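You operate a simulated robot arm through the tools that you are given. There is no shell and no other tool.

You are at the controls of a simulated robot arm. One attempt, no reset.

## Task
Tighten the nut that the screen names, then prime the burette until no bubble shows.
Fine: catch the run-off in the drain beaker on the stirrer plate with the arm down; end with the arm up and the beaker back. Set down upright: drain beaker. Where these are worked on the way, their far stop is far enough and under half their travel is too little: electrode arm.

Only the result counts: the job must be done as asked and must still hold three seconds after the hand-in. Knocking over, shifting, dropping, spilling or breaking anything else fails it.

## Robot
A 6-joint arm with a two-finger gripper, fixed in place. Base frame: the origin is at the foot of the arm, x ahead of it, y to its left, z up; the work surface is at about z = 0.9. Readings come in m, rad, newtons and seconds.
Its first joint turns from -2.897 to 2.897 rad. Payload 2.45 kg.
The tool frame sits at the grasp point between the pads (the TCP): z along the fingers, y along the line on which they close. The tips reach 0.02 m beyond it. Largest opening 0.14 m; the body of the gripper starts 0.168 m behind the TCP.
Orientation is that of the tool frame in the base frame, as a unit quaternion [x, y, z, w]. With the fingers straight down and closing along the base's y, the tool's x points along the base's -x, its y along +y and its z along -z.

## Interface
- The arm moves only by the tool jog_arm. Its argument "commands" is a list of rows, each an object (a shift or turn left out is 0, a gripper value left out holds the last) with "delta_pos": the shift along the tool's x, y, z in m, a list of three; "angular": the turn, a rotation vector about the tool's x, y, z in rad, a list of three; "jaw": the closure in counts, from 0 (fully open) to 255 (shut). In form: [{"delta_pos": [dx, dy, dz], "angular": [wx, wy, wz], "jaw": jaw}, ...]. A call has 1 to 20 rows; each row is the pose to reach, as a shift and turn from the pose commanded when the call began, along the tool's axes at that moment. A row lasts 0.2 s, in which the tool goes at most 0.05 m and 0.15 rad; a call with a longer step from one row to the next is refused whole, and so is a gripper value outside its range. Where a pose cannot be reached the arm comes as near as it can. A force on the tool above 90 N (or 10 N above the force at the start of the call, whichever is more), or a blocked arm, ends the call early, and 0.2 s more pass. Each finger travels about 0.045 m/s and halts on what it meets, pressing with about 29 N; the grip force reading is that of the motor and also rises with nothing between the fingers. The clock runs only during rows and for 0.2 s after the last one: add rows that repeat a pose to give the fingers time. It gives the time, the measured TCP pose, the force on the tool (base axes), the opening and the grip force at its end, in the units of the frame above (readings bear some noise), with the torque about the TCP (base axes, N m) and any sound that the robot's microphone picked up, and new pictures: "views" is both (left out), scene, wrist or none.
- Cameras (640 x 400 px; columns grow to the right, rows downward): "scene" is fixed at [0.0477, -0.4988, 1.6267]; the picture's right is [0.78, -0.63, 0.00], its down [-0.34, -0.43, -0.84] and it looks along [0.52, 0.65, -0.55] (base axes); focal length 316 px, centre (320, 200). "wrist" rides on the gripper at [0.078, 0.011, -0.209] in the tool frame; the picture's right is [-0.14, 0.99, 0.00], its down [-0.92, -0.13, -0.37] and it looks along [-0.36, -0.05, 0.93] (tool axes); focal length 280 px, centre (320, 200). There is no depth. A picture from a camera that has moved, and an enlarged one, comes with that camera's place and axes in the base frame and with its lens. The place of the scene camera against the robot may be out by one fixed shift of up to 0.012 m in any direction.
- zoom(camera, box): a new picture of the part [left, top, right, bottom] of that camera's present view, enlarged. No time passes.
- hand_in(): hands the job in; it is judged then, once.

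Nothing tells you positions but the pictures and the camera data. Unless the task says otherwise, let go and move clear before handing in.

The tools are called after "Request:" by a JSON object that holds its "api" and its "payload". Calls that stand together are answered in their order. jog_arm: Moves the arm, as the interface text tells. Its arguments: {"type":"object","properties":{"commands":{"type":"array"},"views":{"type":"string","enum":["both","scene","wrist","none"]}},"required":["commands"]} The other tools are called the same way: zoom (camera, box) takes an enlarged picture of a part of a camera's view; hand_in () hands the job in.

At the start:

```text
time: 0.0
eef_pos: [0.4799, 0.2281, 1.3977]
ee_rot: [0.0, 1.0, 0.0, 0.0]
contact_force: [-1.1, 0.3, -0.2]
ft_torque: [0.01, 0.02, 0.02]
finger_gap: 0.14
finger_force: 0.0
```

scene: 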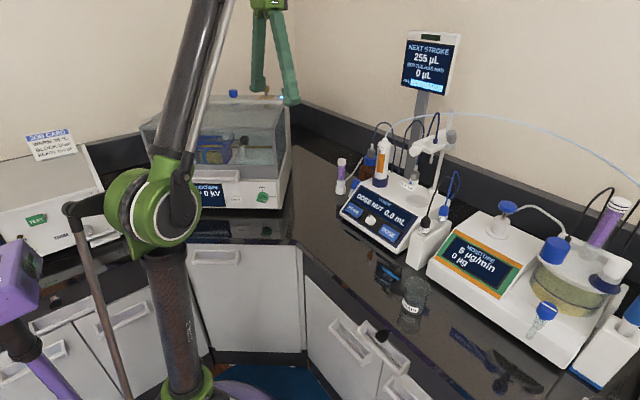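
wrist: 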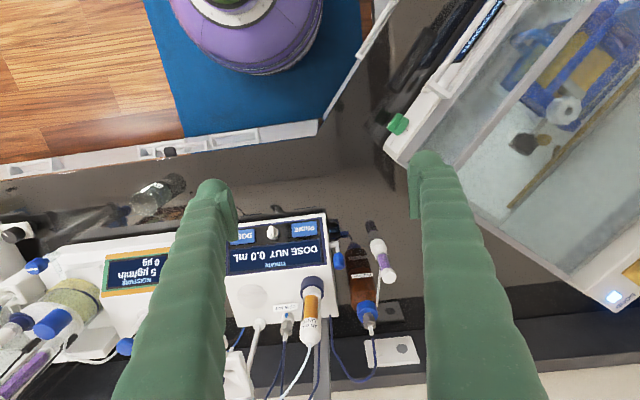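

I see a titrator with a screen, a burette, an electrode arm on a post, a glass beaker on the bench and a second instrument to the right. I'll zoom in on details before moving.

Request:
{"api": "zoom", "payload": {"camera": "scene", "box": [320, 100, 480, 200]}}

Request:
{"api": "zoom", "payload": {"camera": "scene", "box": [320, 180, 480, 280]}}

Request:
{"api": "zoom", "payload": {"camera": "scene", "box": [390, 20, 480, 100]}}

Request:
{"api": "zoom", "payload": {"camera": "scene", "box": [340, 240, 500, 340]}}

Request:
{"api": "zoom", "payload": {"camera": "wrist", "box": [210, 200, 410, 400]}}

Request:
{"api": "zoom", "payload": {"camera": "scene", "box": [480, 180, 640, 390]}}

```text
4.00 times, centred on (400, 150) of scene
camera zoom: at [0.0477, -0.4988, 1.6267], right [0.78, -0.63, 0.0], down [-0.34, -0.43, -0.84], along [0.52, 0.65, -0.55], focal length 1262 px, centre (0, 400)
```

zoom: 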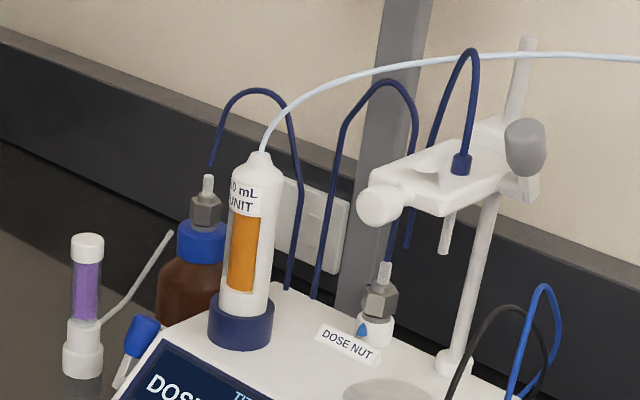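

```text
4.00 times, centred on (400, 230) of scene
camera zoom: at [0.0477, -0.4988, 1.6267], right [0.78, -0.63, 0.0], down [-0.34, -0.43, -0.84], along [0.52, 0.65, -0.55], focal length 1262 px, centre (0, 80)
```

zoom: 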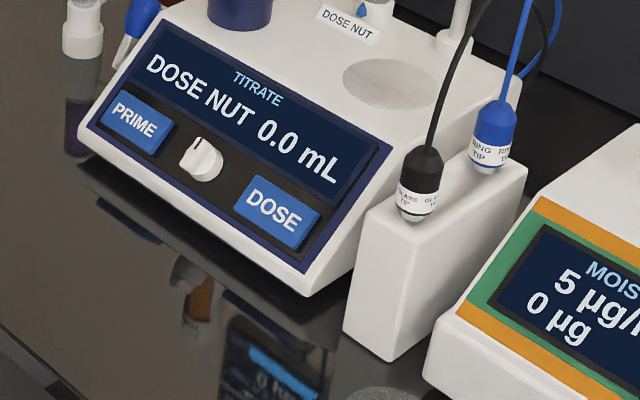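

```text
5.00 times, centred on (435, 60) of scene
camera zoom: at [0.0477, -0.4988, 1.6267], right [0.78, -0.63, 0.0], down [-0.34, -0.43, -0.84], along [0.52, 0.65, -0.55], focal length 1578 px, centre (-255, 900)
```

zoom: 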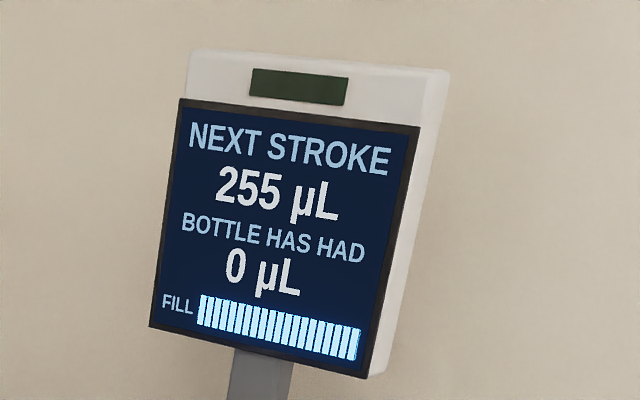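

```text
4.00 times, centred on (420, 290) of scene
camera zoom: at [0.0477, -0.4988, 1.6267], right [0.78, -0.63, 0.0], down [-0.34, -0.43, -0.84], along [0.52, 0.65, -0.55], focal length 1262 px, centre (-80, -160)
```

zoom: 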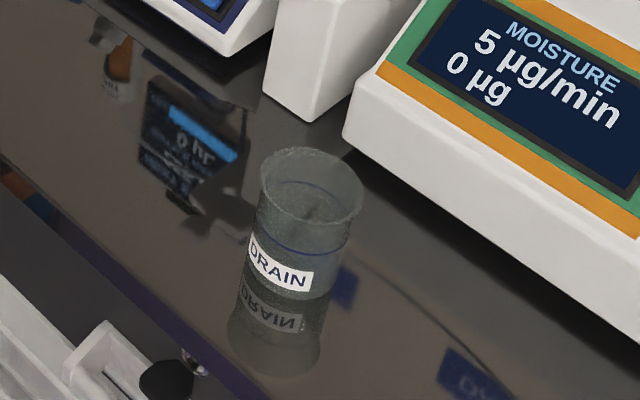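

```text
2.00 times, centred on (310, 300) of wrist
camera zoom: at [0.4015, 0.239, 1.6063], right [0.14, 0.99, 0.0], down [0.92, -0.13, 0.37], along [0.36, -0.05, -0.93], focal length 561 px, centre (340, 0)
```

zoom: 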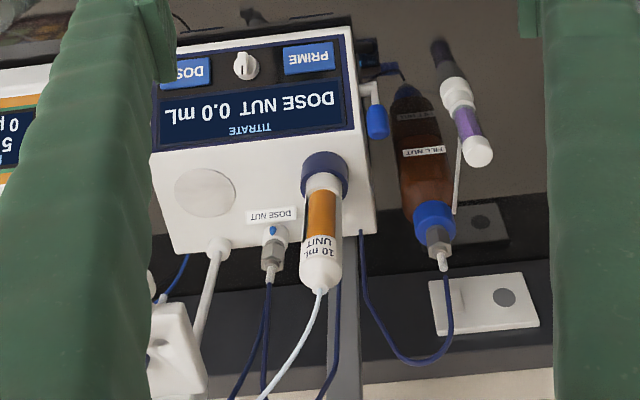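

```text
1.90 times, centred on (560, 285) of scene
camera zoom: at [0.0477, -0.4988, 1.6267], right [0.78, -0.63, 0.0], down [-0.34, -0.43, -0.84], along [0.52, 0.65, -0.55], focal length 601 px, centre (-137, 38)
```

zoom: 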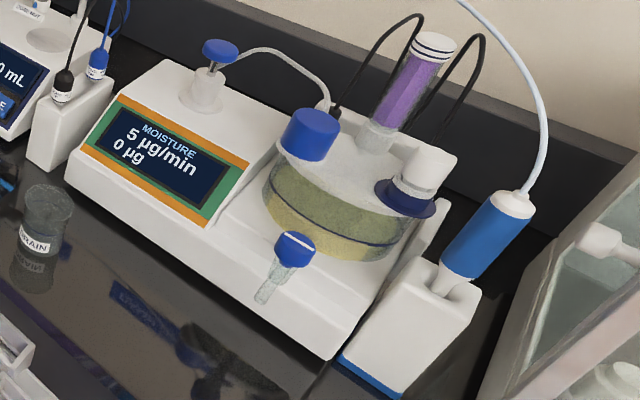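

The screen names the DOSE NUT; there is also a FILL NUT on the brown bottle to avoid. I'll look closer at the nut, the electrode arm and the buttons.

Request:
{"api": "zoom", "payload": {"camera": "scene", "box": [395, 155, 435, 195]}}

Request:
{"api": "zoom", "payload": {"camera": "scene", "box": [400, 105, 470, 165]}}

Request:
{"api": "zoom", "payload": {"camera": "wrist", "box": [220, 290, 320, 400]}}

Request:
{"api": "zoom", "payload": {"camera": "wrist", "box": [330, 210, 420, 360]}}

Request:
{"api": "zoom", "payload": {"camera": "scene", "box": [330, 140, 400, 200]}}

```text
10.00 times, centred on (415, 175) of scene
camera zoom: at [0.0477, -0.4988, 1.6267], right [0.78, -0.63, 0.0], down [-0.34, -0.43, -0.84], along [0.52, 0.65, -0.55], focal length 3156 px, centre (-630, 450)
```

zoom: 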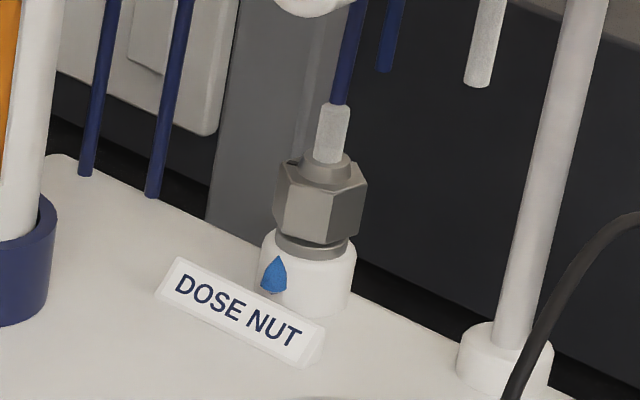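

```text
6.67 times, centred on (435, 135) of scene
camera zoom: at [0.0477, -0.4988, 1.6267], right [0.78, -0.63, 0.0], down [-0.34, -0.43, -0.84], along [0.52, 0.65, -0.55], focal length 2104 px, centre (-447, 633)
```

zoom: 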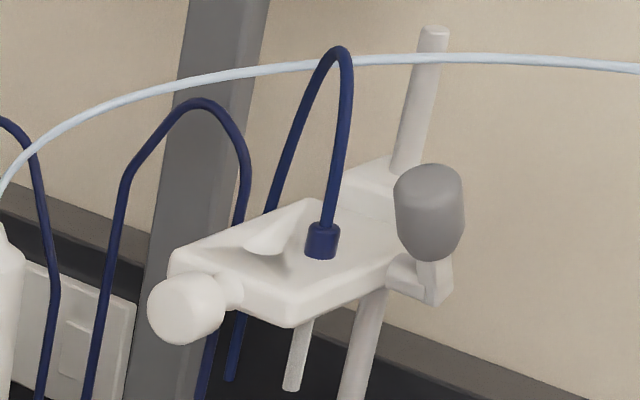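

```text
3.64 times, centred on (270, 345) of wrist
camera zoom: at [0.4015, 0.239, 1.6063], right [0.14, 0.99, 0.0], down [0.92, -0.13, 0.37], along [0.36, -0.05, -0.93], focal length 1020 px, centre (502, -327)
```

zoom: 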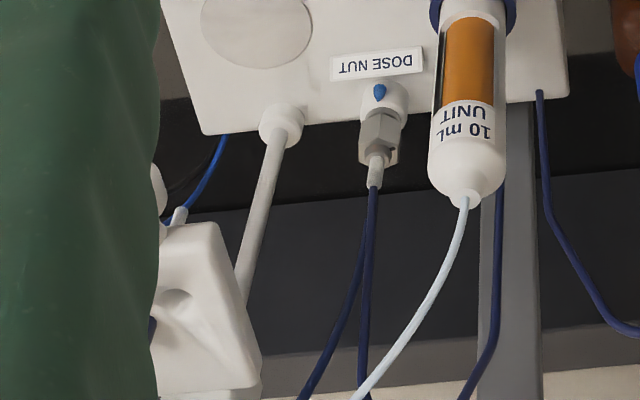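

```text
2.67 times, centred on (375, 285) of wrist
camera zoom: at [0.4015, 0.239, 1.6063], right [0.14, 0.99, 0.0], down [0.92, -0.13, 0.37], along [0.36, -0.05, -0.93], focal length 748 px, centre (173, -27)
```

zoom: 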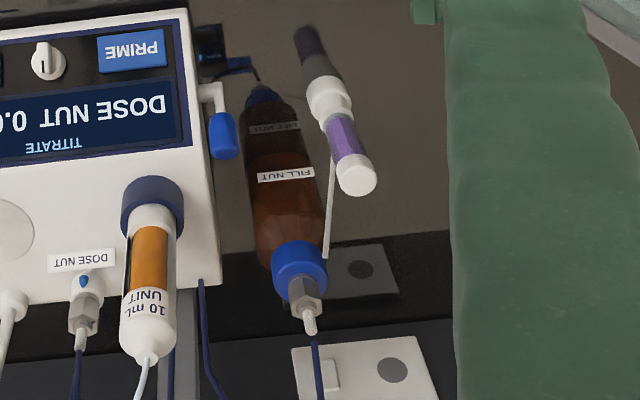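

```text
6.67 times, centred on (365, 170) of scene
camera zoom: at [0.0477, -0.4988, 1.6267], right [0.78, -0.63, 0.0], down [-0.34, -0.43, -0.84], along [0.52, 0.65, -0.55], focal length 2104 px, centre (20, 400)
```

zoom: 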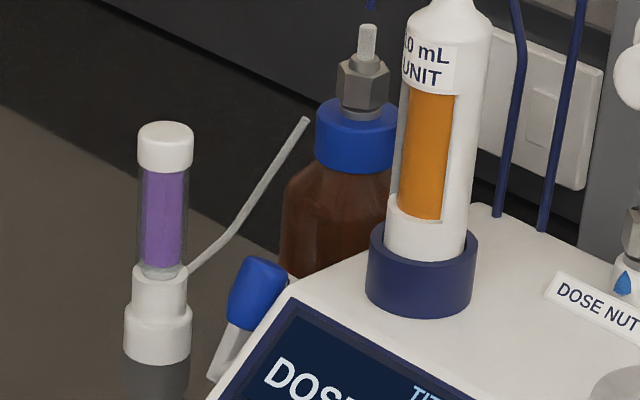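

The electrode arm sits on a post at about (0.957, 0), the stirrer plate at about (0.873, 0, 1.02), the nut near (0.945, 0.075, 1.07) and the drain beaker near (0.60, -0.22, 0.90). I'll move the wrist camera to a better viewpoint to refine these.

Request:
{"api": "jog_arm", "payload": {"commands": [{"delta_pos": [-0.025, -0.035, -0.008]}, {"delta_pos": [-0.05, -0.07, -0.016]}, {"delta_pos": [-0.075, -0.105, -0.025]}, {"delta_pos": [-0.1, -0.14, -0.034]}, {"delta_pos": [-0.12, -0.175, -0.042]}, {"delta_pos": [-0.14, -0.208, -0.05]}, {"delta_pos": [-0.14, -0.208, -0.05]}]}}

```text
time: 1.2
eef_pos: [0.5837, 0.0639, 1.4084]
ee_rot: [0.005, 1.0, 0.001, 0.004]
contact_force: [26.2, 2.2, -18.4]
ft_torque: [-0.41, 4.04, -0.25]
finger_gap: 0.1398
finger_force: 0.0
out of reach, approached as far as the arm can: row 3, 4, 5
stopped in row 5: the force on the tool passed its limit at 139 N (the readings are from after the stop); the commanded pose is now the measured one
camera wrist: at [0.505, 0.0744, 1.6177], right [0.15, 0.99, 0.01], down [0.92, -0.14, 0.37], along [0.37, -0.05, -0.93], focal length 280 px, centre (320, 200)
```

scene: 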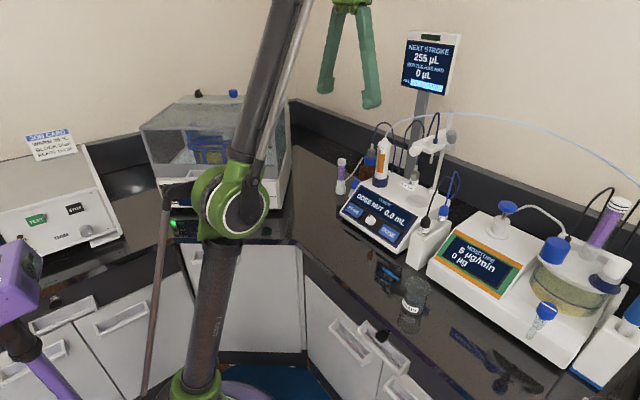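
wrist: 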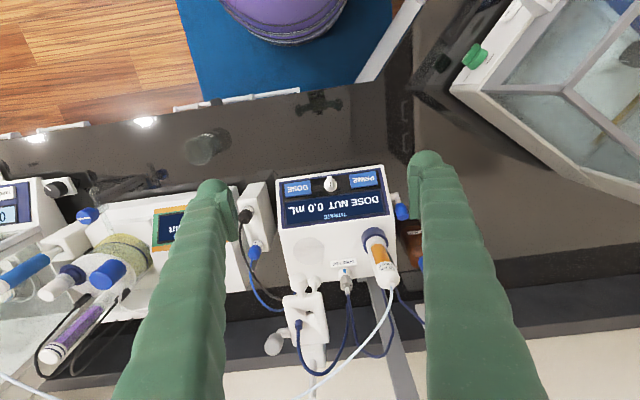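

The move stopped on a force/out-of-reach, likely too stretched at that height. I'll back off downward gently and check whether the force vanishes.

Request:
{"api": "jog_arm", "payload": {"commands": [{"delta_pos": [0.0, 0.0, 0.02]}, {"delta_pos": [0.0, 0.0, 0.04]}, {"delta_pos": [0, 0, 0.04]}], "views": "wrist"}}

```text
time: 2.0
eef_pos: [0.5833, 0.0629, 1.3702]
ee_rot: [0.004, 1.0, 0.002, 0.002]
contact_force: [1.3, -0.3, 1.2]
ft_torque: [-0.01, 0.0, 0.02]
finger_gap: 0.1399
finger_force: 0.0
camera wrist: at [0.5057, 0.0741, 1.5778], right [0.15, 0.99, 0.01], down [0.92, -0.14, 0.37], along [0.37, -0.05, -0.93], focal length 280 px, centre (320, 200)
```

wrist: 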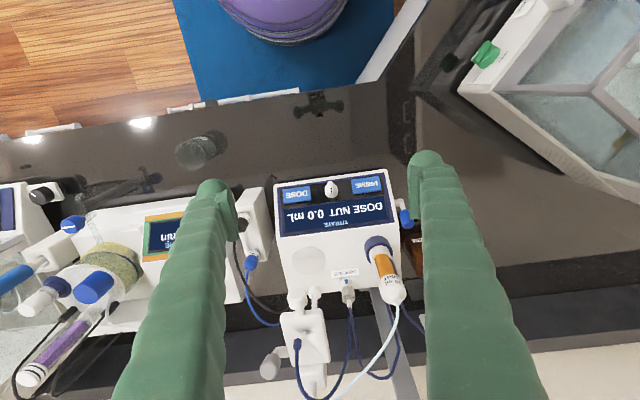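

The force is gone, so it was only the reach limit at height. Now I'll zoom on the wrist view to triangulate the titrator parts accurately.

Request:
{"api": "zoom", "payload": {"camera": "wrist", "box": [230, 160, 430, 285]}}

Request:
{"api": "zoom", "payload": {"camera": "wrist", "box": [230, 270, 430, 395]}}

Request:
{"api": "zoom", "payload": {"camera": "wrist", "box": [150, 80, 310, 180]}}

```text
3.20 times, centred on (330, 222) of wrist
camera zoom: at [0.5057, 0.0741, 1.5778], right [0.15, 0.99, 0.01], down [0.92, -0.14, 0.37], along [0.37, -0.05, -0.93], focal length 897 px, centre (288, 128)
```

zoom: 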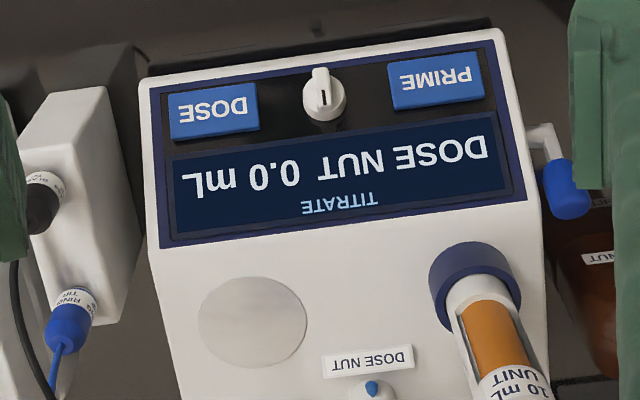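

```text
3.20 times, centred on (330, 332) of wrist
camera zoom: at [0.5057, 0.0741, 1.5778], right [0.15, 0.99, 0.01], down [0.92, -0.14, 0.37], along [0.37, -0.05, -0.93], focal length 897 px, centre (288, -224)
```

zoom: 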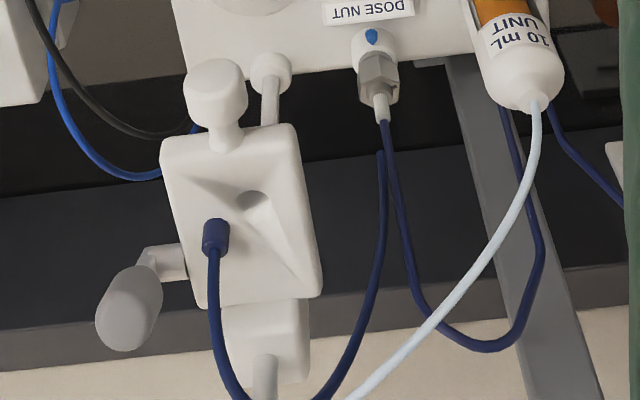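

```text
4.00 times, centred on (230, 130) of wrist
camera zoom: at [0.5057, 0.0741, 1.5778], right [0.15, 0.99, 0.01], down [0.92, -0.14, 0.37], along [0.37, -0.05, -0.93], focal length 1122 px, centre (680, 480)
```

zoom: 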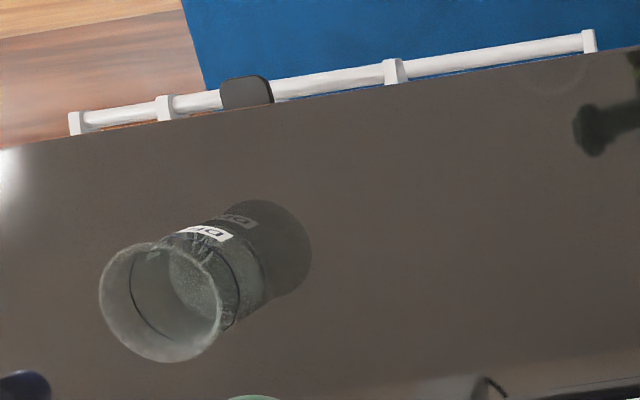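

I now place: front handle of the electrode arm at (0.80,-0.004,1.234), the dose tip over the stirrer plate (0.871,-0.005,1.028), the DOSE NUT at (0.952,0.0745,1.058) and the beaker at (0.598,-0.218), rim z≈0.986. Next I probe the reach at lower height while getting closer views.

Request:
{"api": "jog_arm", "payload": {"commands": [{"delta_pos": [-0.02, 0.01, 0.02]}, {"delta_pos": [-0.04, 0.02, 0.04]}, {"delta_pos": [-0.06, 0.03, 0.06]}, {"delta_pos": [-0.08, 0.03, 0.07]}, {"delta_pos": [-0.1, 0.03, 0.08]}, {"delta_pos": [-0.12, 0.03, 0.09]}, {"delta_pos": [-0.12, 0.03, 0.09]}]}}

```text
time: 3.6
eef_pos: [0.7038, 0.0924, 1.2796]
ee_rot: [0.004, 1.0, 0.004, 0.003]
contact_force: [0.2, 0.3, 0.8]
ft_torque: [-0.01, -0.02, 0.0]
finger_gap: 0.1399
finger_force: 0.0
camera wrist: at [0.6256, 0.1032, 1.4894], right [0.15, 0.99, 0.01], down [0.92, -0.14, 0.37], along [0.37, -0.05, -0.93], focal length 280 px, centre (320, 200)
```

scene: 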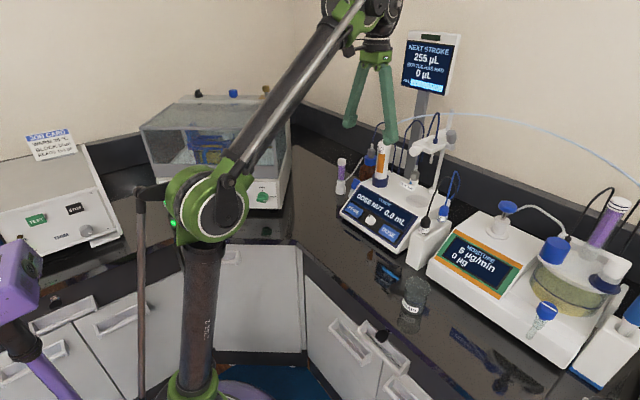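
wrist: 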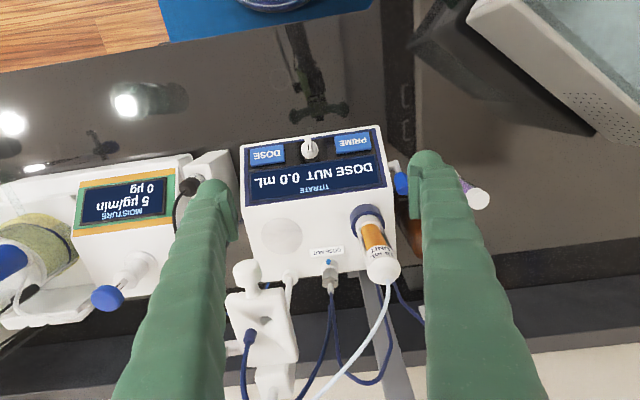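

The arm reaches here without load. I'll zoom on the current wrist view for the nut's hex orientation, burette and electrode arm details.

Request:
{"api": "zoom", "payload": {"camera": "wrist", "box": [290, 195, 410, 295]}}

Request:
{"api": "zoom", "payload": {"camera": "wrist", "box": [210, 250, 350, 400]}}

Request:
{"api": "zoom", "payload": {"camera": "wrist", "box": [235, 120, 405, 220]}}

Request:
{"api": "zoom", "payload": {"camera": "scene", "box": [355, 125, 405, 195]}}

```text
4.00 times, centred on (350, 245) of wrist
camera zoom: at [0.6256, 0.1032, 1.4894], right [0.15, 0.99, 0.01], down [0.92, -0.14, 0.37], along [0.37, -0.05, -0.93], focal length 1122 px, centre (200, 20)
```

zoom: 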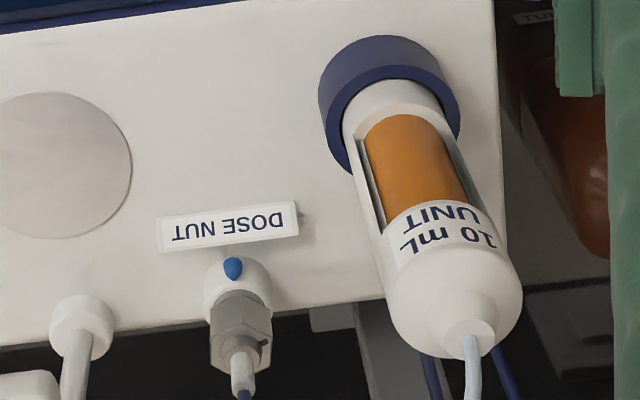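

```text
2.67 times, centred on (280, 325) of wrist
camera zoom: at [0.6256, 0.1032, 1.4894], right [0.15, 0.99, 0.01], down [0.92, -0.14, 0.37], along [0.37, -0.05, -0.93], focal length 748 px, centre (427, -133)
```

zoom: 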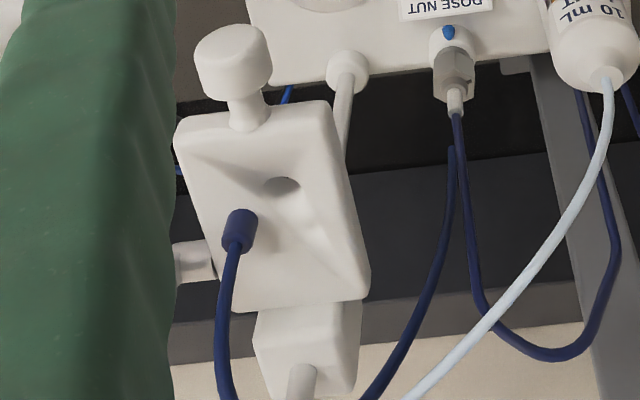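

```text
3.76 times, centred on (320, 170) of wrist
camera zoom: at [0.6256, 0.1032, 1.4894], right [0.15, 0.99, 0.01], down [0.92, -0.14, 0.37], along [0.37, -0.05, -0.93], focal length 1056 px, centre (320, 313)
```

zoom: 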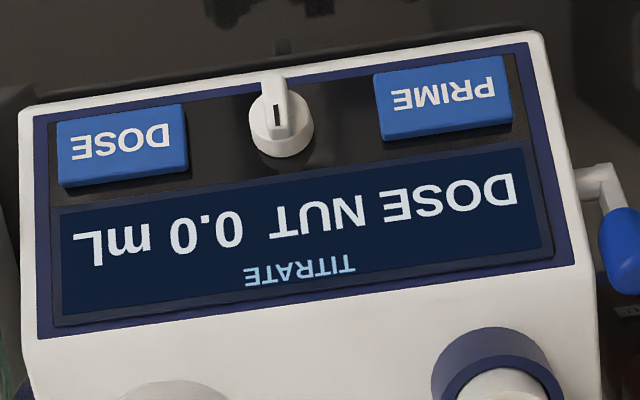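

```text
5.71 times, centred on (380, 160) of scene
camera zoom: at [0.0477, -0.4988, 1.6267], right [0.78, -0.63, 0.0], down [-0.34, -0.43, -0.84], along [0.52, 0.65, -0.55], focal length 1804 px, centre (-23, 429)
```

zoom: 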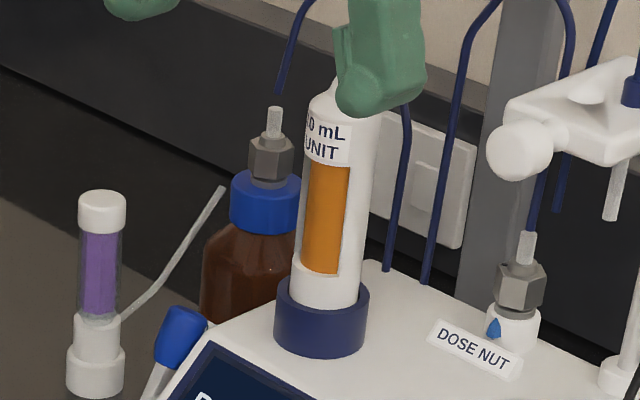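

Nothing is touched yet. I'll fetch the beaker first: go to a spot behind and above it, yawing the tool toward the beaker (azimuth about -20°), before pitching the gripper forward so it can later go in under the electrode arm.

Request:
{"api": "jog_arm", "payload": {"commands": [{"delta_pos": [0.028, -0.033, 0.004], "angular": [0, 0, 0.04]}, {"delta_pos": [0.056, -0.066, 0.008], "angular": [0, 0, 0.08]}, {"delta_pos": [0.084, -0.099, 0.012], "angular": [0, 0, 0.12]}, {"delta_pos": [0.112, -0.132, 0.016], "angular": [0, 0, 0.17]}, {"delta_pos": [0.14, -0.165, 0.02], "angular": [0, 0, 0.22]}, {"delta_pos": [0.168, -0.198, 0.024], "angular": [0, 0, 0.27]}, {"delta_pos": [0.196, -0.231, 0.028], "angular": [0, 0, 0.31]}, {"delta_pos": [0.224, -0.267, 0.03], "angular": [0, 0, 0.35]}, {"delta_pos": [0.224, -0.267, 0.03], "angular": [0, 0, 0.35]}]}}

```text
time: 5.6
eef_pos: [0.4776, -0.1717, 1.2463]
ee_rot: [0.18, 0.984, 0.004, 0.003]
contact_force: [0.5, 1.1, 0.0]
ft_torque: [0.0, 0.05, -0.03]
finger_gap: 0.14
finger_force: 0.0
camera wrist: at [0.4076, -0.1344, 1.4553], right [0.48, 0.88, 0.01], down [0.82, -0.45, 0.37], along [0.33, -0.17, -0.93], focal length 280 px, centre (320, 200)
```

scene: 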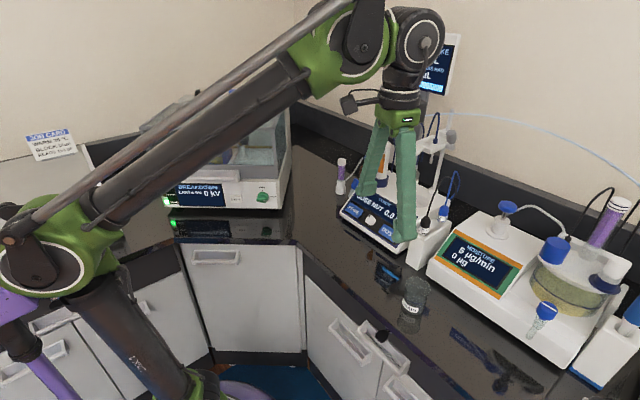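
wrist: 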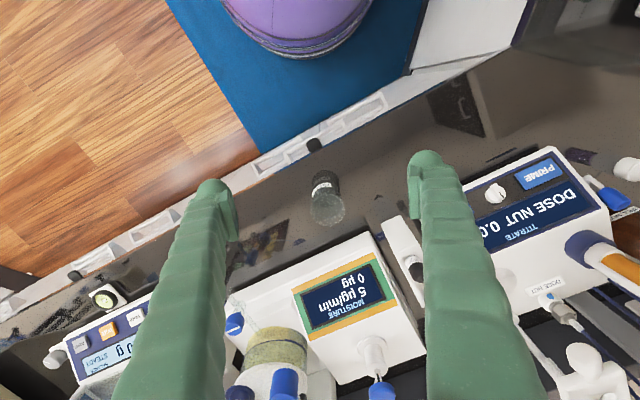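

The beaker is centred in the wrist view as predicted. I'll move above it while pitching the gripper forward by 0.9 rad (about 38° below horizontal).

Request:
{"api": "jog_arm", "payload": {"commands": [{"delta_pos": [-0.0183, 0, 0.0124], "angular": [0, -0.1286, 0]}, {"delta_pos": [-0.0366, 0, 0.0248], "angular": [0, -0.2571, 0]}, {"delta_pos": [-0.055, 0, 0.0372], "angular": [0, -0.3857, 0]}, {"delta_pos": [-0.0733, 0, 0.0496], "angular": [0, -0.5143, 0]}, {"delta_pos": [-0.0916, 0, 0.062], "angular": [0, -0.6429, 0]}, {"delta_pos": [-0.11, 0, 0.0744], "angular": [0, -0.7714, 0]}, {"delta_pos": [-0.1283, 0, 0.0866], "angular": [0, -0.9, 0]}, {"delta_pos": [-0.1283, 0, 0.0866], "angular": [0, -0.9, 0]}]}}

```text
time: 7.1
eef_pos: [0.6674, -0.2451, 1.1992]
ee_rot: [0.164, 0.9, -0.07, 0.399]
contact_force: [-0.7, 0.1, 0.9]
ft_torque: [0.02, 0.01, -0.01]
finger_gap: 0.1401
finger_force: 0.0
stopped in row 7: the arm was blocked; the commanded pose is now the measured one
camera wrist: at [0.4779, -0.1606, 1.2817], right [0.43, 0.89, 0.11], down [0.28, -0.25, 0.93], along [0.86, -0.37, -0.35], focal length 280 px, centre (320, 200)
```

scene: 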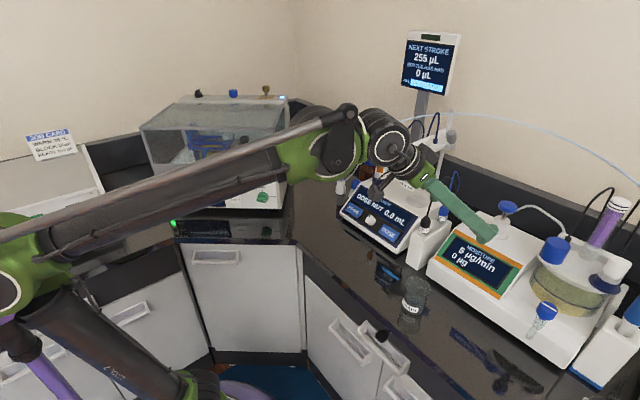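
wrist: 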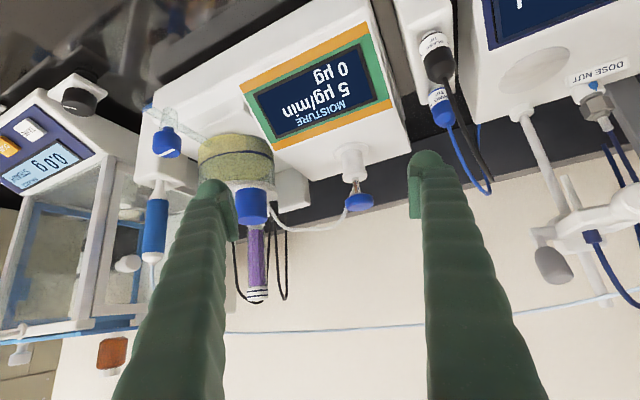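

The arm was blocked near the end of the pitch, with no force at the tool. I'll look at the elbow area to see what blocked it.

Request:
{"api": "zoom", "payload": {"camera": "scene", "box": [0, 200, 240, 400]}}

Request:
{"api": "zoom", "payload": {"camera": "scene", "box": [260, 90, 520, 300]}}

```text
2.00 times, centred on (120, 300) of scene
camera zoom: at [0.0477, -0.4988, 1.6267], right [0.78, -0.63, 0.0], down [-0.34, -0.43, -0.84], along [0.52, 0.65, -0.55], focal length 631 px, centre (720, 0)
```

zoom: 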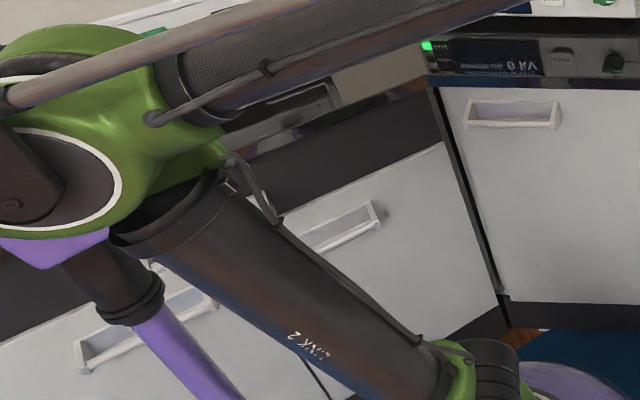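

```text
1.90 times, centred on (390, 195) of scene
camera zoom: at [0.0477, -0.4988, 1.6267], right [0.78, -0.63, 0.0], down [-0.34, -0.43, -0.84], along [0.52, 0.65, -0.55], focal length 601 px, centre (187, 210)
```

zoom: 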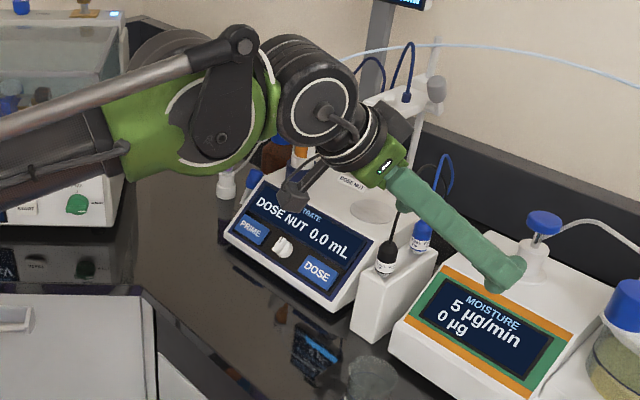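

The vertical purple pole behind the robot probably met the elbow, since the tool felt nothing. I'll undo the pitch, and then approach the beaker from its left side (tool pointing mostly -y), which keeps the elbow unfolded.

Request:
{"api": "jog_arm", "payload": {"commands": [{"delta_pos": [0, 0, 0], "angular": [0, 0.138, 0]}, {"delta_pos": [0, 0, 0], "angular": [0, 0.276, 0]}, {"delta_pos": [0.01, 0, -0.011], "angular": [0, 0.414, 0]}, {"delta_pos": [0.02, 0, -0.022], "angular": [0, 0.552, 0]}, {"delta_pos": [0.035, 0.001, -0.038], "angular": [0, 0.69, 0]}, {"delta_pos": [0.0487, 0.0018, -0.0535], "angular": [0, 0.83, 0]}, {"delta_pos": [0.0487, 0.0018, -0.0535], "angular": [0, 0.83, 0]}]}}

```text
time: 8.7
eef_pos: [0.5992, -0.2165, 1.1984]
ee_rot: [0.178, 0.984, 0.002, 0.003]
contact_force: [-0.1, -0.5, 0.9]
ft_torque: [0.04, 0.04, 0.01]
finger_gap: 0.1402
finger_force: 0.1
camera wrist: at [0.5288, -0.179, 1.4076], right [0.48, 0.88, 0.01], down [0.82, -0.44, 0.37], along [0.33, -0.17, -0.93], focal length 280 px, centre (320, 200)
```

scene: 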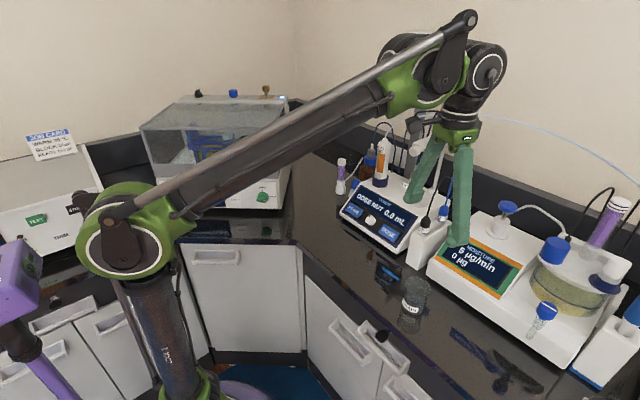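
wrist: 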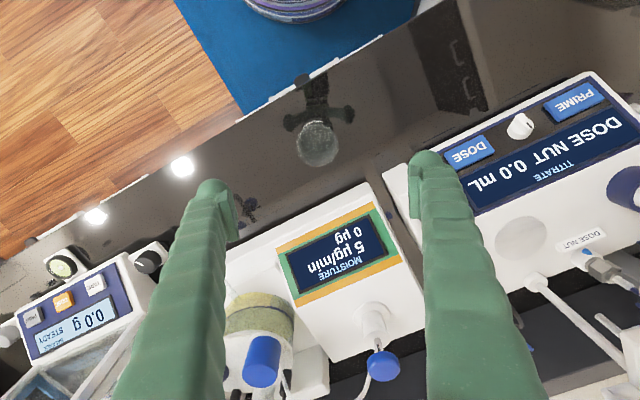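

The purple pole looks unchanged. Let me zoom on it once to judge its place, then go on.

Request:
{"api": "zoom", "payload": {"camera": "scene", "box": [0, 220, 130, 400]}}

Request:
{"api": "zoom", "payload": {"camera": "wrist", "box": [260, 80, 380, 200]}}

```text
2.22 times, centred on (65, 310) of scene
camera zoom: at [0.0477, -0.4988, 1.6267], right [0.78, -0.63, 0.0], down [-0.34, -0.43, -0.84], along [0.52, 0.65, -0.55], focal length 701 px, centre (887, -44)
```

zoom: 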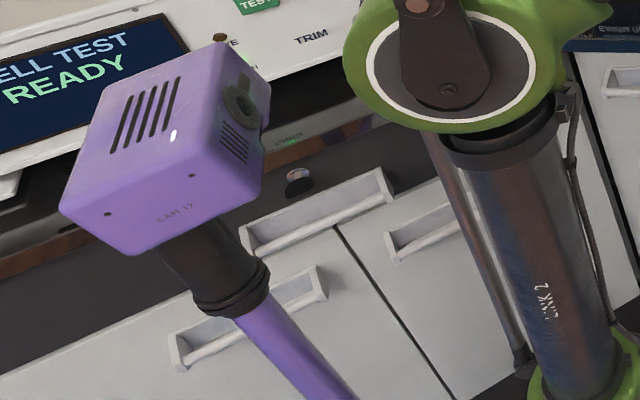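

```text
3.33 times, centred on (320, 140) of wrist
camera zoom: at [0.5288, -0.179, 1.4076], right [0.48, 0.88, 0.01], down [0.82, -0.44, 0.37], along [0.33, -0.17, -0.93], focal length 935 px, centre (320, 400)
```

zoom: 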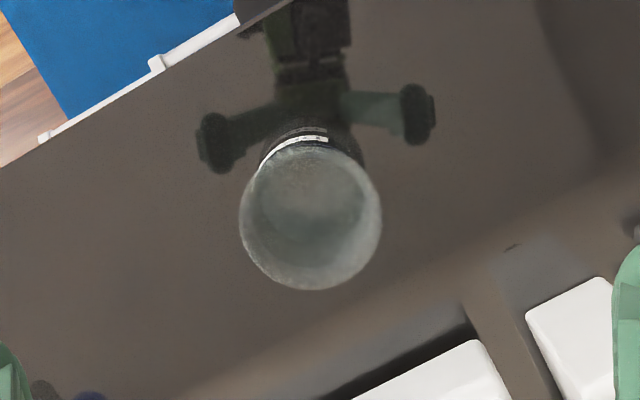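

The pole is a camera stand ("CAM 17"); I'll keep the elbow away from it. Beaker is confirmed at (0.599,-0.219). Now I yaw the vertical tool so its "forward" points mostly to -y.

Request:
{"api": "jog_arm", "payload": {"commands": [{"delta_pos": [0, 0, 0.01], "angular": [0, 0, 0.13]}, {"delta_pos": [0, 0, 0.02], "angular": [0, 0, 0.26]}, {"delta_pos": [0, 0, 0.03], "angular": [0, 0, 0.39]}, {"delta_pos": [0, 0, 0.04], "angular": [0, 0, 0.52]}, {"delta_pos": [0, 0, 0.05], "angular": [0, 0, 0.65]}, {"delta_pos": [0, 0, 0.06], "angular": [0, 0, 0.777]}, {"delta_pos": [0, 0, 0.06], "angular": [0, 0, 0.777]}]}}

```text
time: 10.3
eef_pos: [0.5985, -0.2161, 1.1384]
ee_rot: [0.539, 0.843, 0.004, 0.001]
contact_force: [-0.1, 0.1, -0.2]
ft_torque: [-0.03, -0.01, 0.0]
finger_gap: 0.1401
finger_force: 0.1
camera wrist: at [0.575, -0.1413, 1.3479], right [0.96, 0.29, 0.01], down [0.27, -0.89, 0.37], along [0.11, -0.35, -0.93], focal length 280 px, centre (320, 200)
```

scene: 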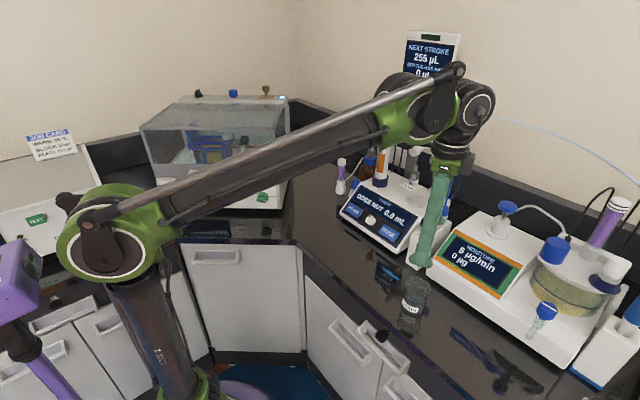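
wrist: 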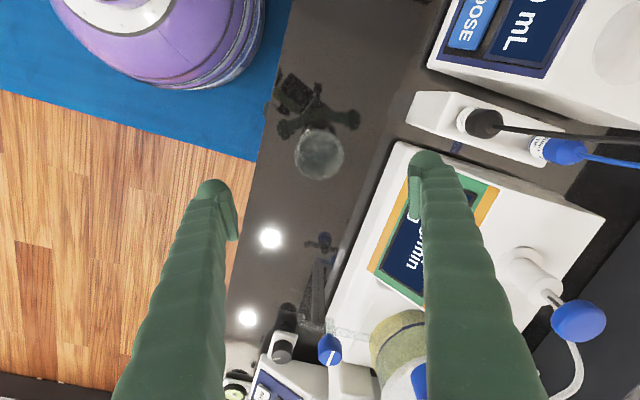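

Tool is vertical above the beaker, yawed. Now I pitch forward 0.85 rad with the TCP held still.

Request:
{"api": "jog_arm", "payload": {"commands": [{"angular": [0, -0.1, 0]}, {"angular": [0, -0.2, 0]}, {"angular": [0, -0.31, 0]}, {"angular": [0, -0.42, 0]}, {"angular": [0, -0.53, 0]}, {"angular": [0, -0.64, 0]}, {"angular": [0, -0.75, 0]}, {"angular": [0, -0.85, 0]}, {"angular": [0, -0.85, 0]}]}}

```text
time: 12.3
eef_pos: [0.5991, -0.2159, 1.138]
ee_rot: [0.492, 0.767, -0.219, 0.349]
contact_force: [0.3, 0.1, 0.0]
ft_torque: [0.02, 0.01, 0.01]
finger_gap: 0.1402
finger_force: 0.0
camera wrist: at [0.5212, -0.0224, 1.2174], right [0.94, 0.33, 0.11], down [0.02, -0.36, 0.93], along [0.35, -0.87, -0.34], focal length 280 px, centre (320, 200)
```

scene: 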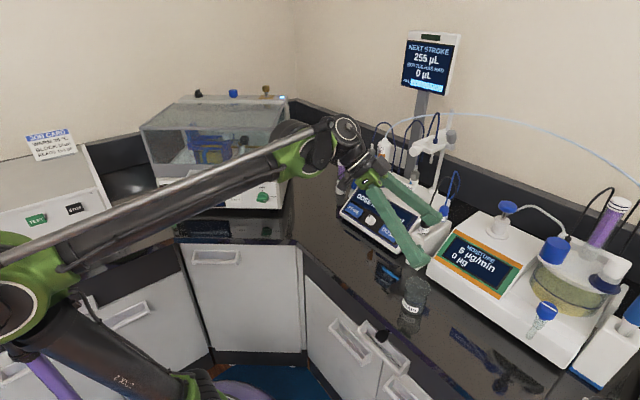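
wrist: 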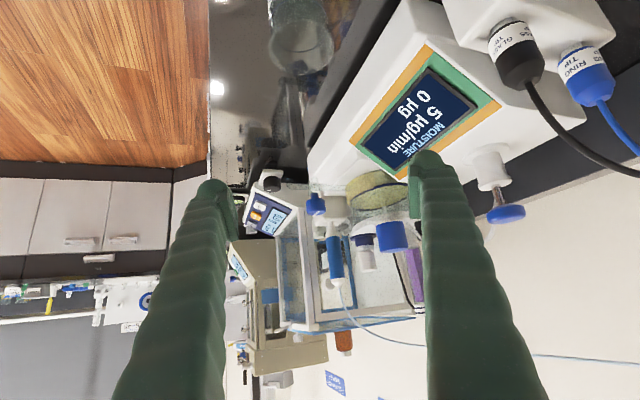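

The pitch succeeded freely. Now I descend straight down around the beaker with fingers open to a TCP height of about 0.944.

Request:
{"api": "jog_arm", "payload": {"commands": [{"delta_pos": [0.0288, -0.0005, 0.026]}, {"delta_pos": [0.0575, -0.001, 0.0521]}, {"delta_pos": [0.0863, -0.0016, 0.0781]}, {"delta_pos": [0.115, -0.0022, 0.1042]}, {"delta_pos": [0.13, -0.0025, 0.118]}, {"delta_pos": [0.1438, -0.0027, 0.1302]}, {"delta_pos": [0.1438, -0.0027, 0.1302]}]}}

```text
time: 13.9
eef_pos: [0.5972, -0.2176, 0.9412]
ee_rot: [0.492, 0.767, -0.219, 0.349]
contact_force: [0.2, 0.1, -0.3]
ft_torque: [0.0, 0.01, 0.01]
finger_gap: 0.1403
finger_force: 0.2
camera wrist: at [0.5197, -0.0243, 1.0218], right [0.94, 0.33, 0.11], down [0.02, -0.36, 0.93], along [0.35, -0.87, -0.34], focal length 280 px, centre (320, 200)
```

scene: 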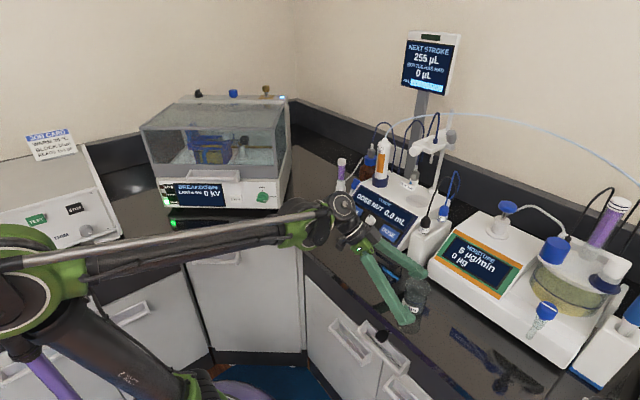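
wrist: 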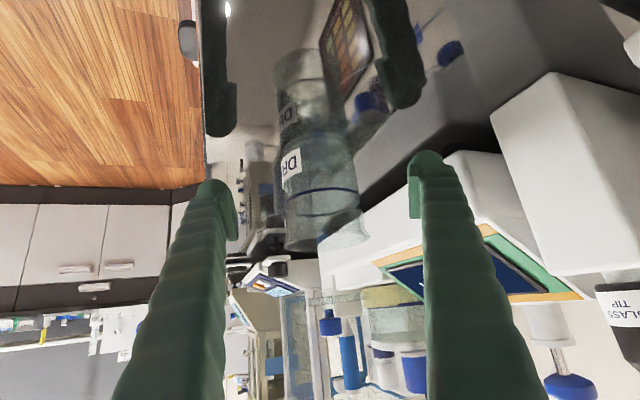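

The beaker sits centred between the fingers. I'll close on it now.

Request:
{"api": "jog_arm", "payload": {"commands": [{"jaw": 175}, {"jaw": 175}, {"jaw": 175}, {"jaw": 175}, {"jaw": 175}, {"jaw": 175}, {"jaw": 175}]}}

```text
time: 15.5
eef_pos: [0.5979, -0.218, 0.9426]
ee_rot: [0.492, 0.768, -0.219, 0.348]
contact_force: [0.1, -0.4, -0.2]
ft_torque: [0.01, -0.04, -0.02]
finger_gap: 0.0569
finger_force: 29.1
camera wrist: at [0.5196, -0.0242, 1.022], right [0.94, 0.33, 0.11], down [0.02, -0.36, 0.93], along [0.35, -0.87, -0.34], focal length 280 px, centre (320, 200)
```

scene: 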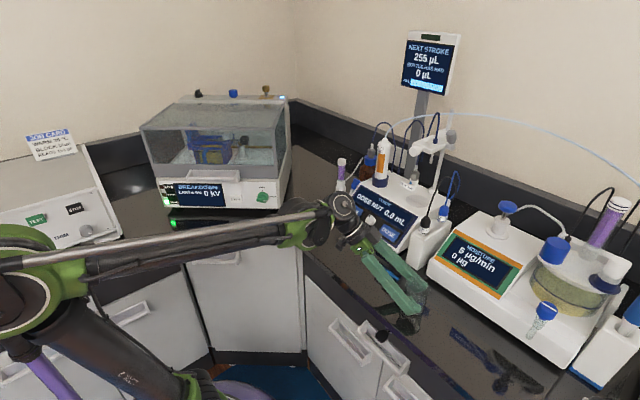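
wrist: 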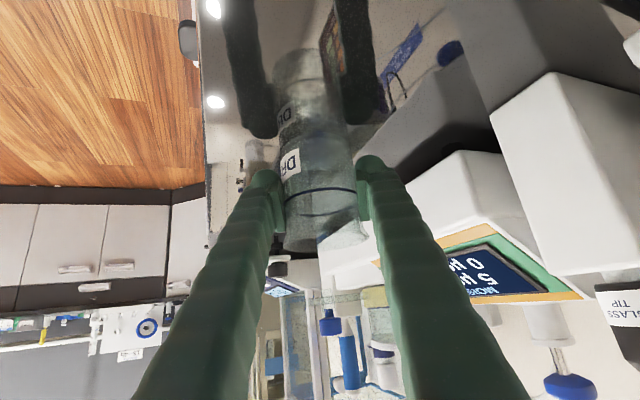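

The beaker is gripped (body width 0.057 m). I lift it a little first to confirm the hold.

Request:
{"api": "jog_arm", "payload": {"commands": [{"delta_pos": [-0.0143, 0.0001, -0.0126]}, {"delta_pos": [-0.0285, 0.0003, -0.0251]}, {"delta_pos": [-0.0428, 0.0004, -0.0377]}, {"delta_pos": [-0.0428, 0.0004, -0.0377]}]}}

```text
time: 16.5
eef_pos: [0.5993, -0.2194, 1.0008]
ee_rot: [0.491, 0.768, -0.218, 0.349]
contact_force: [-0.6, 0.2, -1.9]
ft_torque: [-0.01, 0.0, -0.01]
finger_gap: 0.0569
finger_force: 29.0
camera wrist: at [0.5206, -0.0243, 1.0803], right [0.94, 0.33, 0.11], down [0.02, -0.36, 0.93], along [0.35, -0.87, -0.34], focal length 280 px, centre (320, 200)
```

scene: 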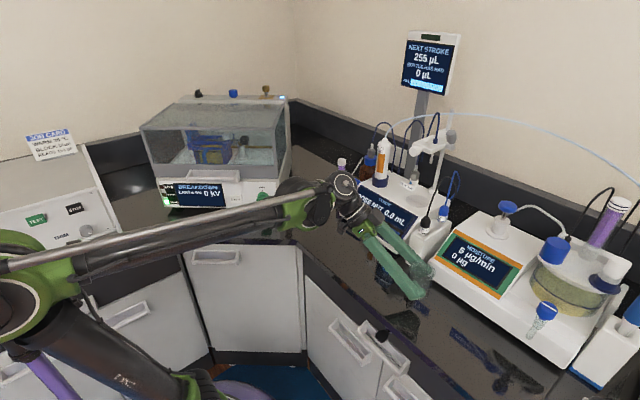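
wrist: 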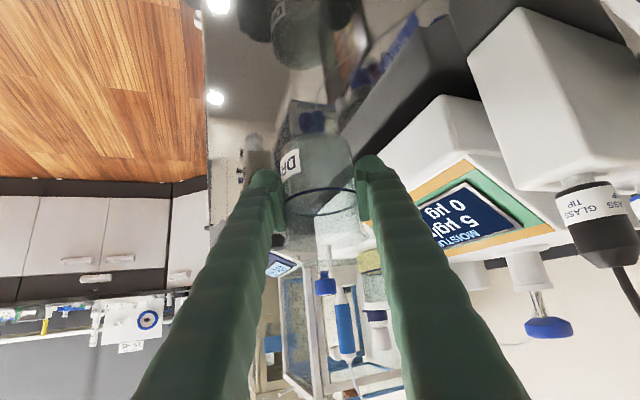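

The beaker is held firmly and clear of the bench. Now I carry it left and up to in front of the titrator, at about (0.62, 0.0, 1.095).

Request:
{"api": "jog_arm", "payload": {"commands": [{"delta_pos": [0.0011, 0.0121, -0.0266]}, {"delta_pos": [0.0022, 0.0242, -0.0531]}, {"delta_pos": [0.0033, 0.0364, -0.0797]}, {"delta_pos": [0.0044, 0.0485, -0.1062]}, {"delta_pos": [0.0055, 0.0606, -0.1328]}, {"delta_pos": [0.018, 0.0734, -0.1507]}, {"delta_pos": [0.0305, 0.0862, -0.1685]}, {"delta_pos": [0.043, 0.0989, -0.1864]}, {"delta_pos": [0.0555, 0.1117, -0.2042]}, {"delta_pos": [0.0555, 0.1117, -0.2042]}]}}

```text
time: 18.7
eef_pos: [0.6191, -0.001, 1.0959]
ee_rot: [0.492, 0.767, -0.219, 0.349]
contact_force: [0.1, -0.1, -0.8]
ft_torque: [-0.01, -0.01, 0.01]
finger_gap: 0.0567
finger_force: 29.0
camera wrist: at [0.5409, 0.1927, 1.1754], right [0.94, 0.33, 0.11], down [0.02, -0.36, 0.93], along [0.35, -0.87, -0.34], focal length 280 px, centre (320, 200)
```

scene: 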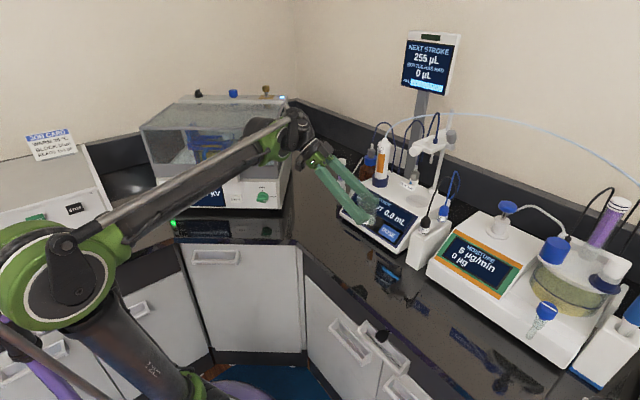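
wrist: 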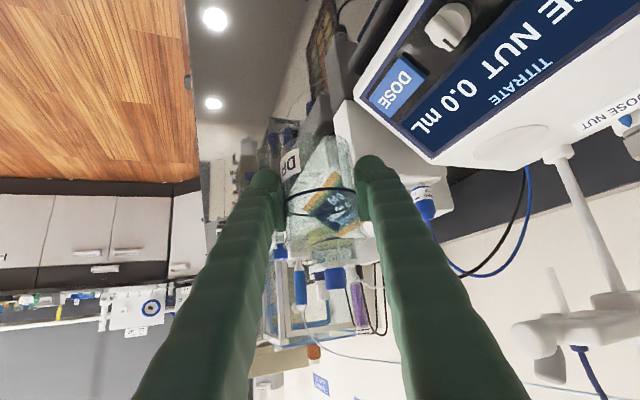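

Carrying fine. I zoom on the wrist view to refine the stirrer plate and dose-tip positions before inserting the beaker.

Request:
{"api": "zoom", "payload": {"camera": "wrist", "box": [440, 80, 640, 220]}}

Request:
{"api": "zoom", "payload": {"camera": "wrist", "box": [480, 220, 640, 400]}}

Request:
{"api": "zoom", "payload": {"camera": "scene", "box": [330, 120, 480, 260]}}

```text
2.86 times, centred on (540, 150) of wrist
camera zoom: at [0.5409, 0.1927, 1.1754], right [0.94, 0.33, 0.11], down [0.02, -0.36, 0.93], along [0.35, -0.87, -0.34], focal length 801 px, centre (-309, 343)
```

zoom: 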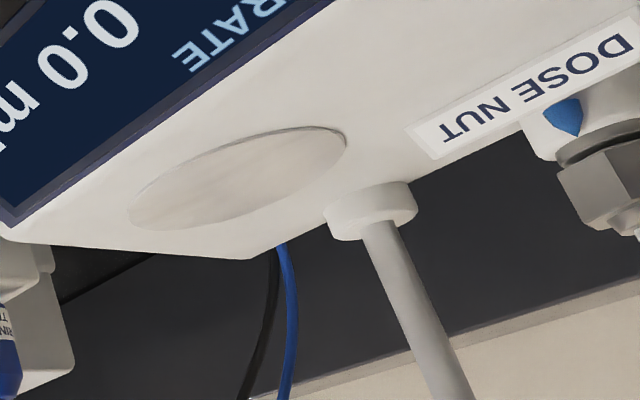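

```text
2.22 times, centred on (560, 310) of wrist
camera zoom: at [0.5409, 0.1927, 1.1754], right [0.94, 0.33, 0.11], down [0.02, -0.36, 0.93], along [0.35, -0.87, -0.34], focal length 623 px, centre (-213, -44)
```

zoom: 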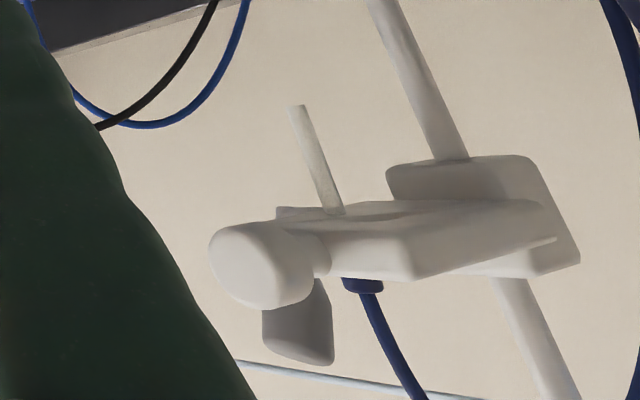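

```text
2.86 times, centred on (405, 190) of scene
camera zoom: at [0.0477, -0.4988, 1.6267], right [0.78, -0.63, 0.0], down [-0.34, -0.43, -0.84], along [0.52, 0.65, -0.55], focal length 902 px, centre (77, 229)
```

zoom: 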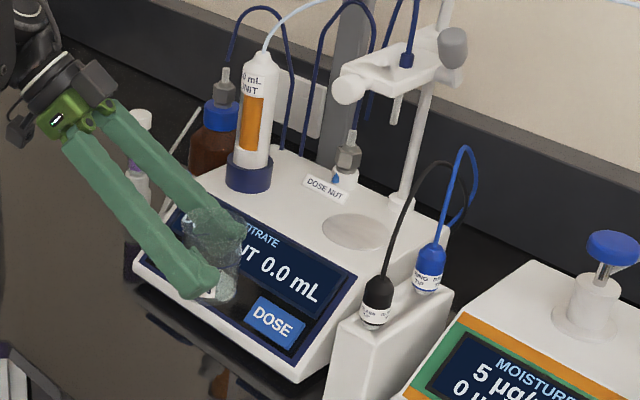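

The stirrer plate is at about (0.872,-0.003,1.023), the dose tip's end at (0.878,-0.016,1.168). I move the beaker over the panel to x=0.80 while yawing the tool toward -35°.

Request:
{"api": "jog_arm", "payload": {"commands": [{"delta_pos": [-0.0057, 0.0246, 0.0097], "angular": [-0.0623, 0.0006, -0.0548]}, {"delta_pos": [-0.0113, 0.0493, 0.0195], "angular": [-0.1254, 0.0012, -0.1104]}, {"delta_pos": [-0.017, 0.0739, 0.0292], "angular": [-0.1877, 0.0019, -0.1652]}, {"delta_pos": [-0.024, 0.0962, 0.0382], "angular": [-0.2346, 0.0023, -0.2065]}, {"delta_pos": [-0.0311, 0.1184, 0.0472], "angular": [-0.2816, 0.0028, -0.2478]}, {"delta_pos": [-0.0381, 0.1407, 0.0562], "angular": [-0.3285, 0.0032, -0.2891]}, {"delta_pos": [-0.0451, 0.1629, 0.0652], "angular": [-0.3754, 0.0037, -0.3304]}, {"delta_pos": [-0.0451, 0.1629, 0.0652], "angular": [-0.3754, 0.0037, -0.3304]}]}}

```text
time: 20.5
eef_pos: [0.8009, -0.0016, 1.0866]
ee_rot: [0.286, 0.866, -0.125, 0.391]
contact_force: [-0.5, -1.1, -0.7]
ft_torque: [-0.01, 0.01, 0.0]
finger_gap: 0.0569
finger_force: 29.0
camera wrist: at [0.6394, 0.1306, 1.1665], right [0.66, 0.74, 0.11], down [0.19, -0.31, 0.93], along [0.73, -0.6, -0.34], focal length 280 px, centre (320, 200)
```

scene: 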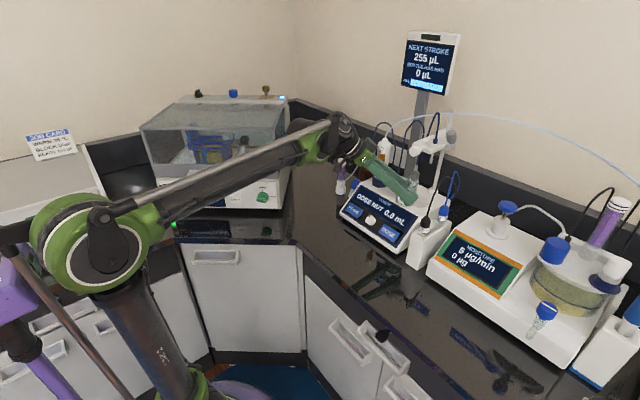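
wrist: 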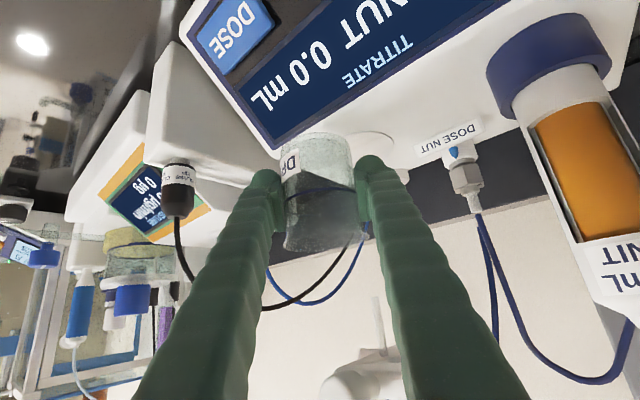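

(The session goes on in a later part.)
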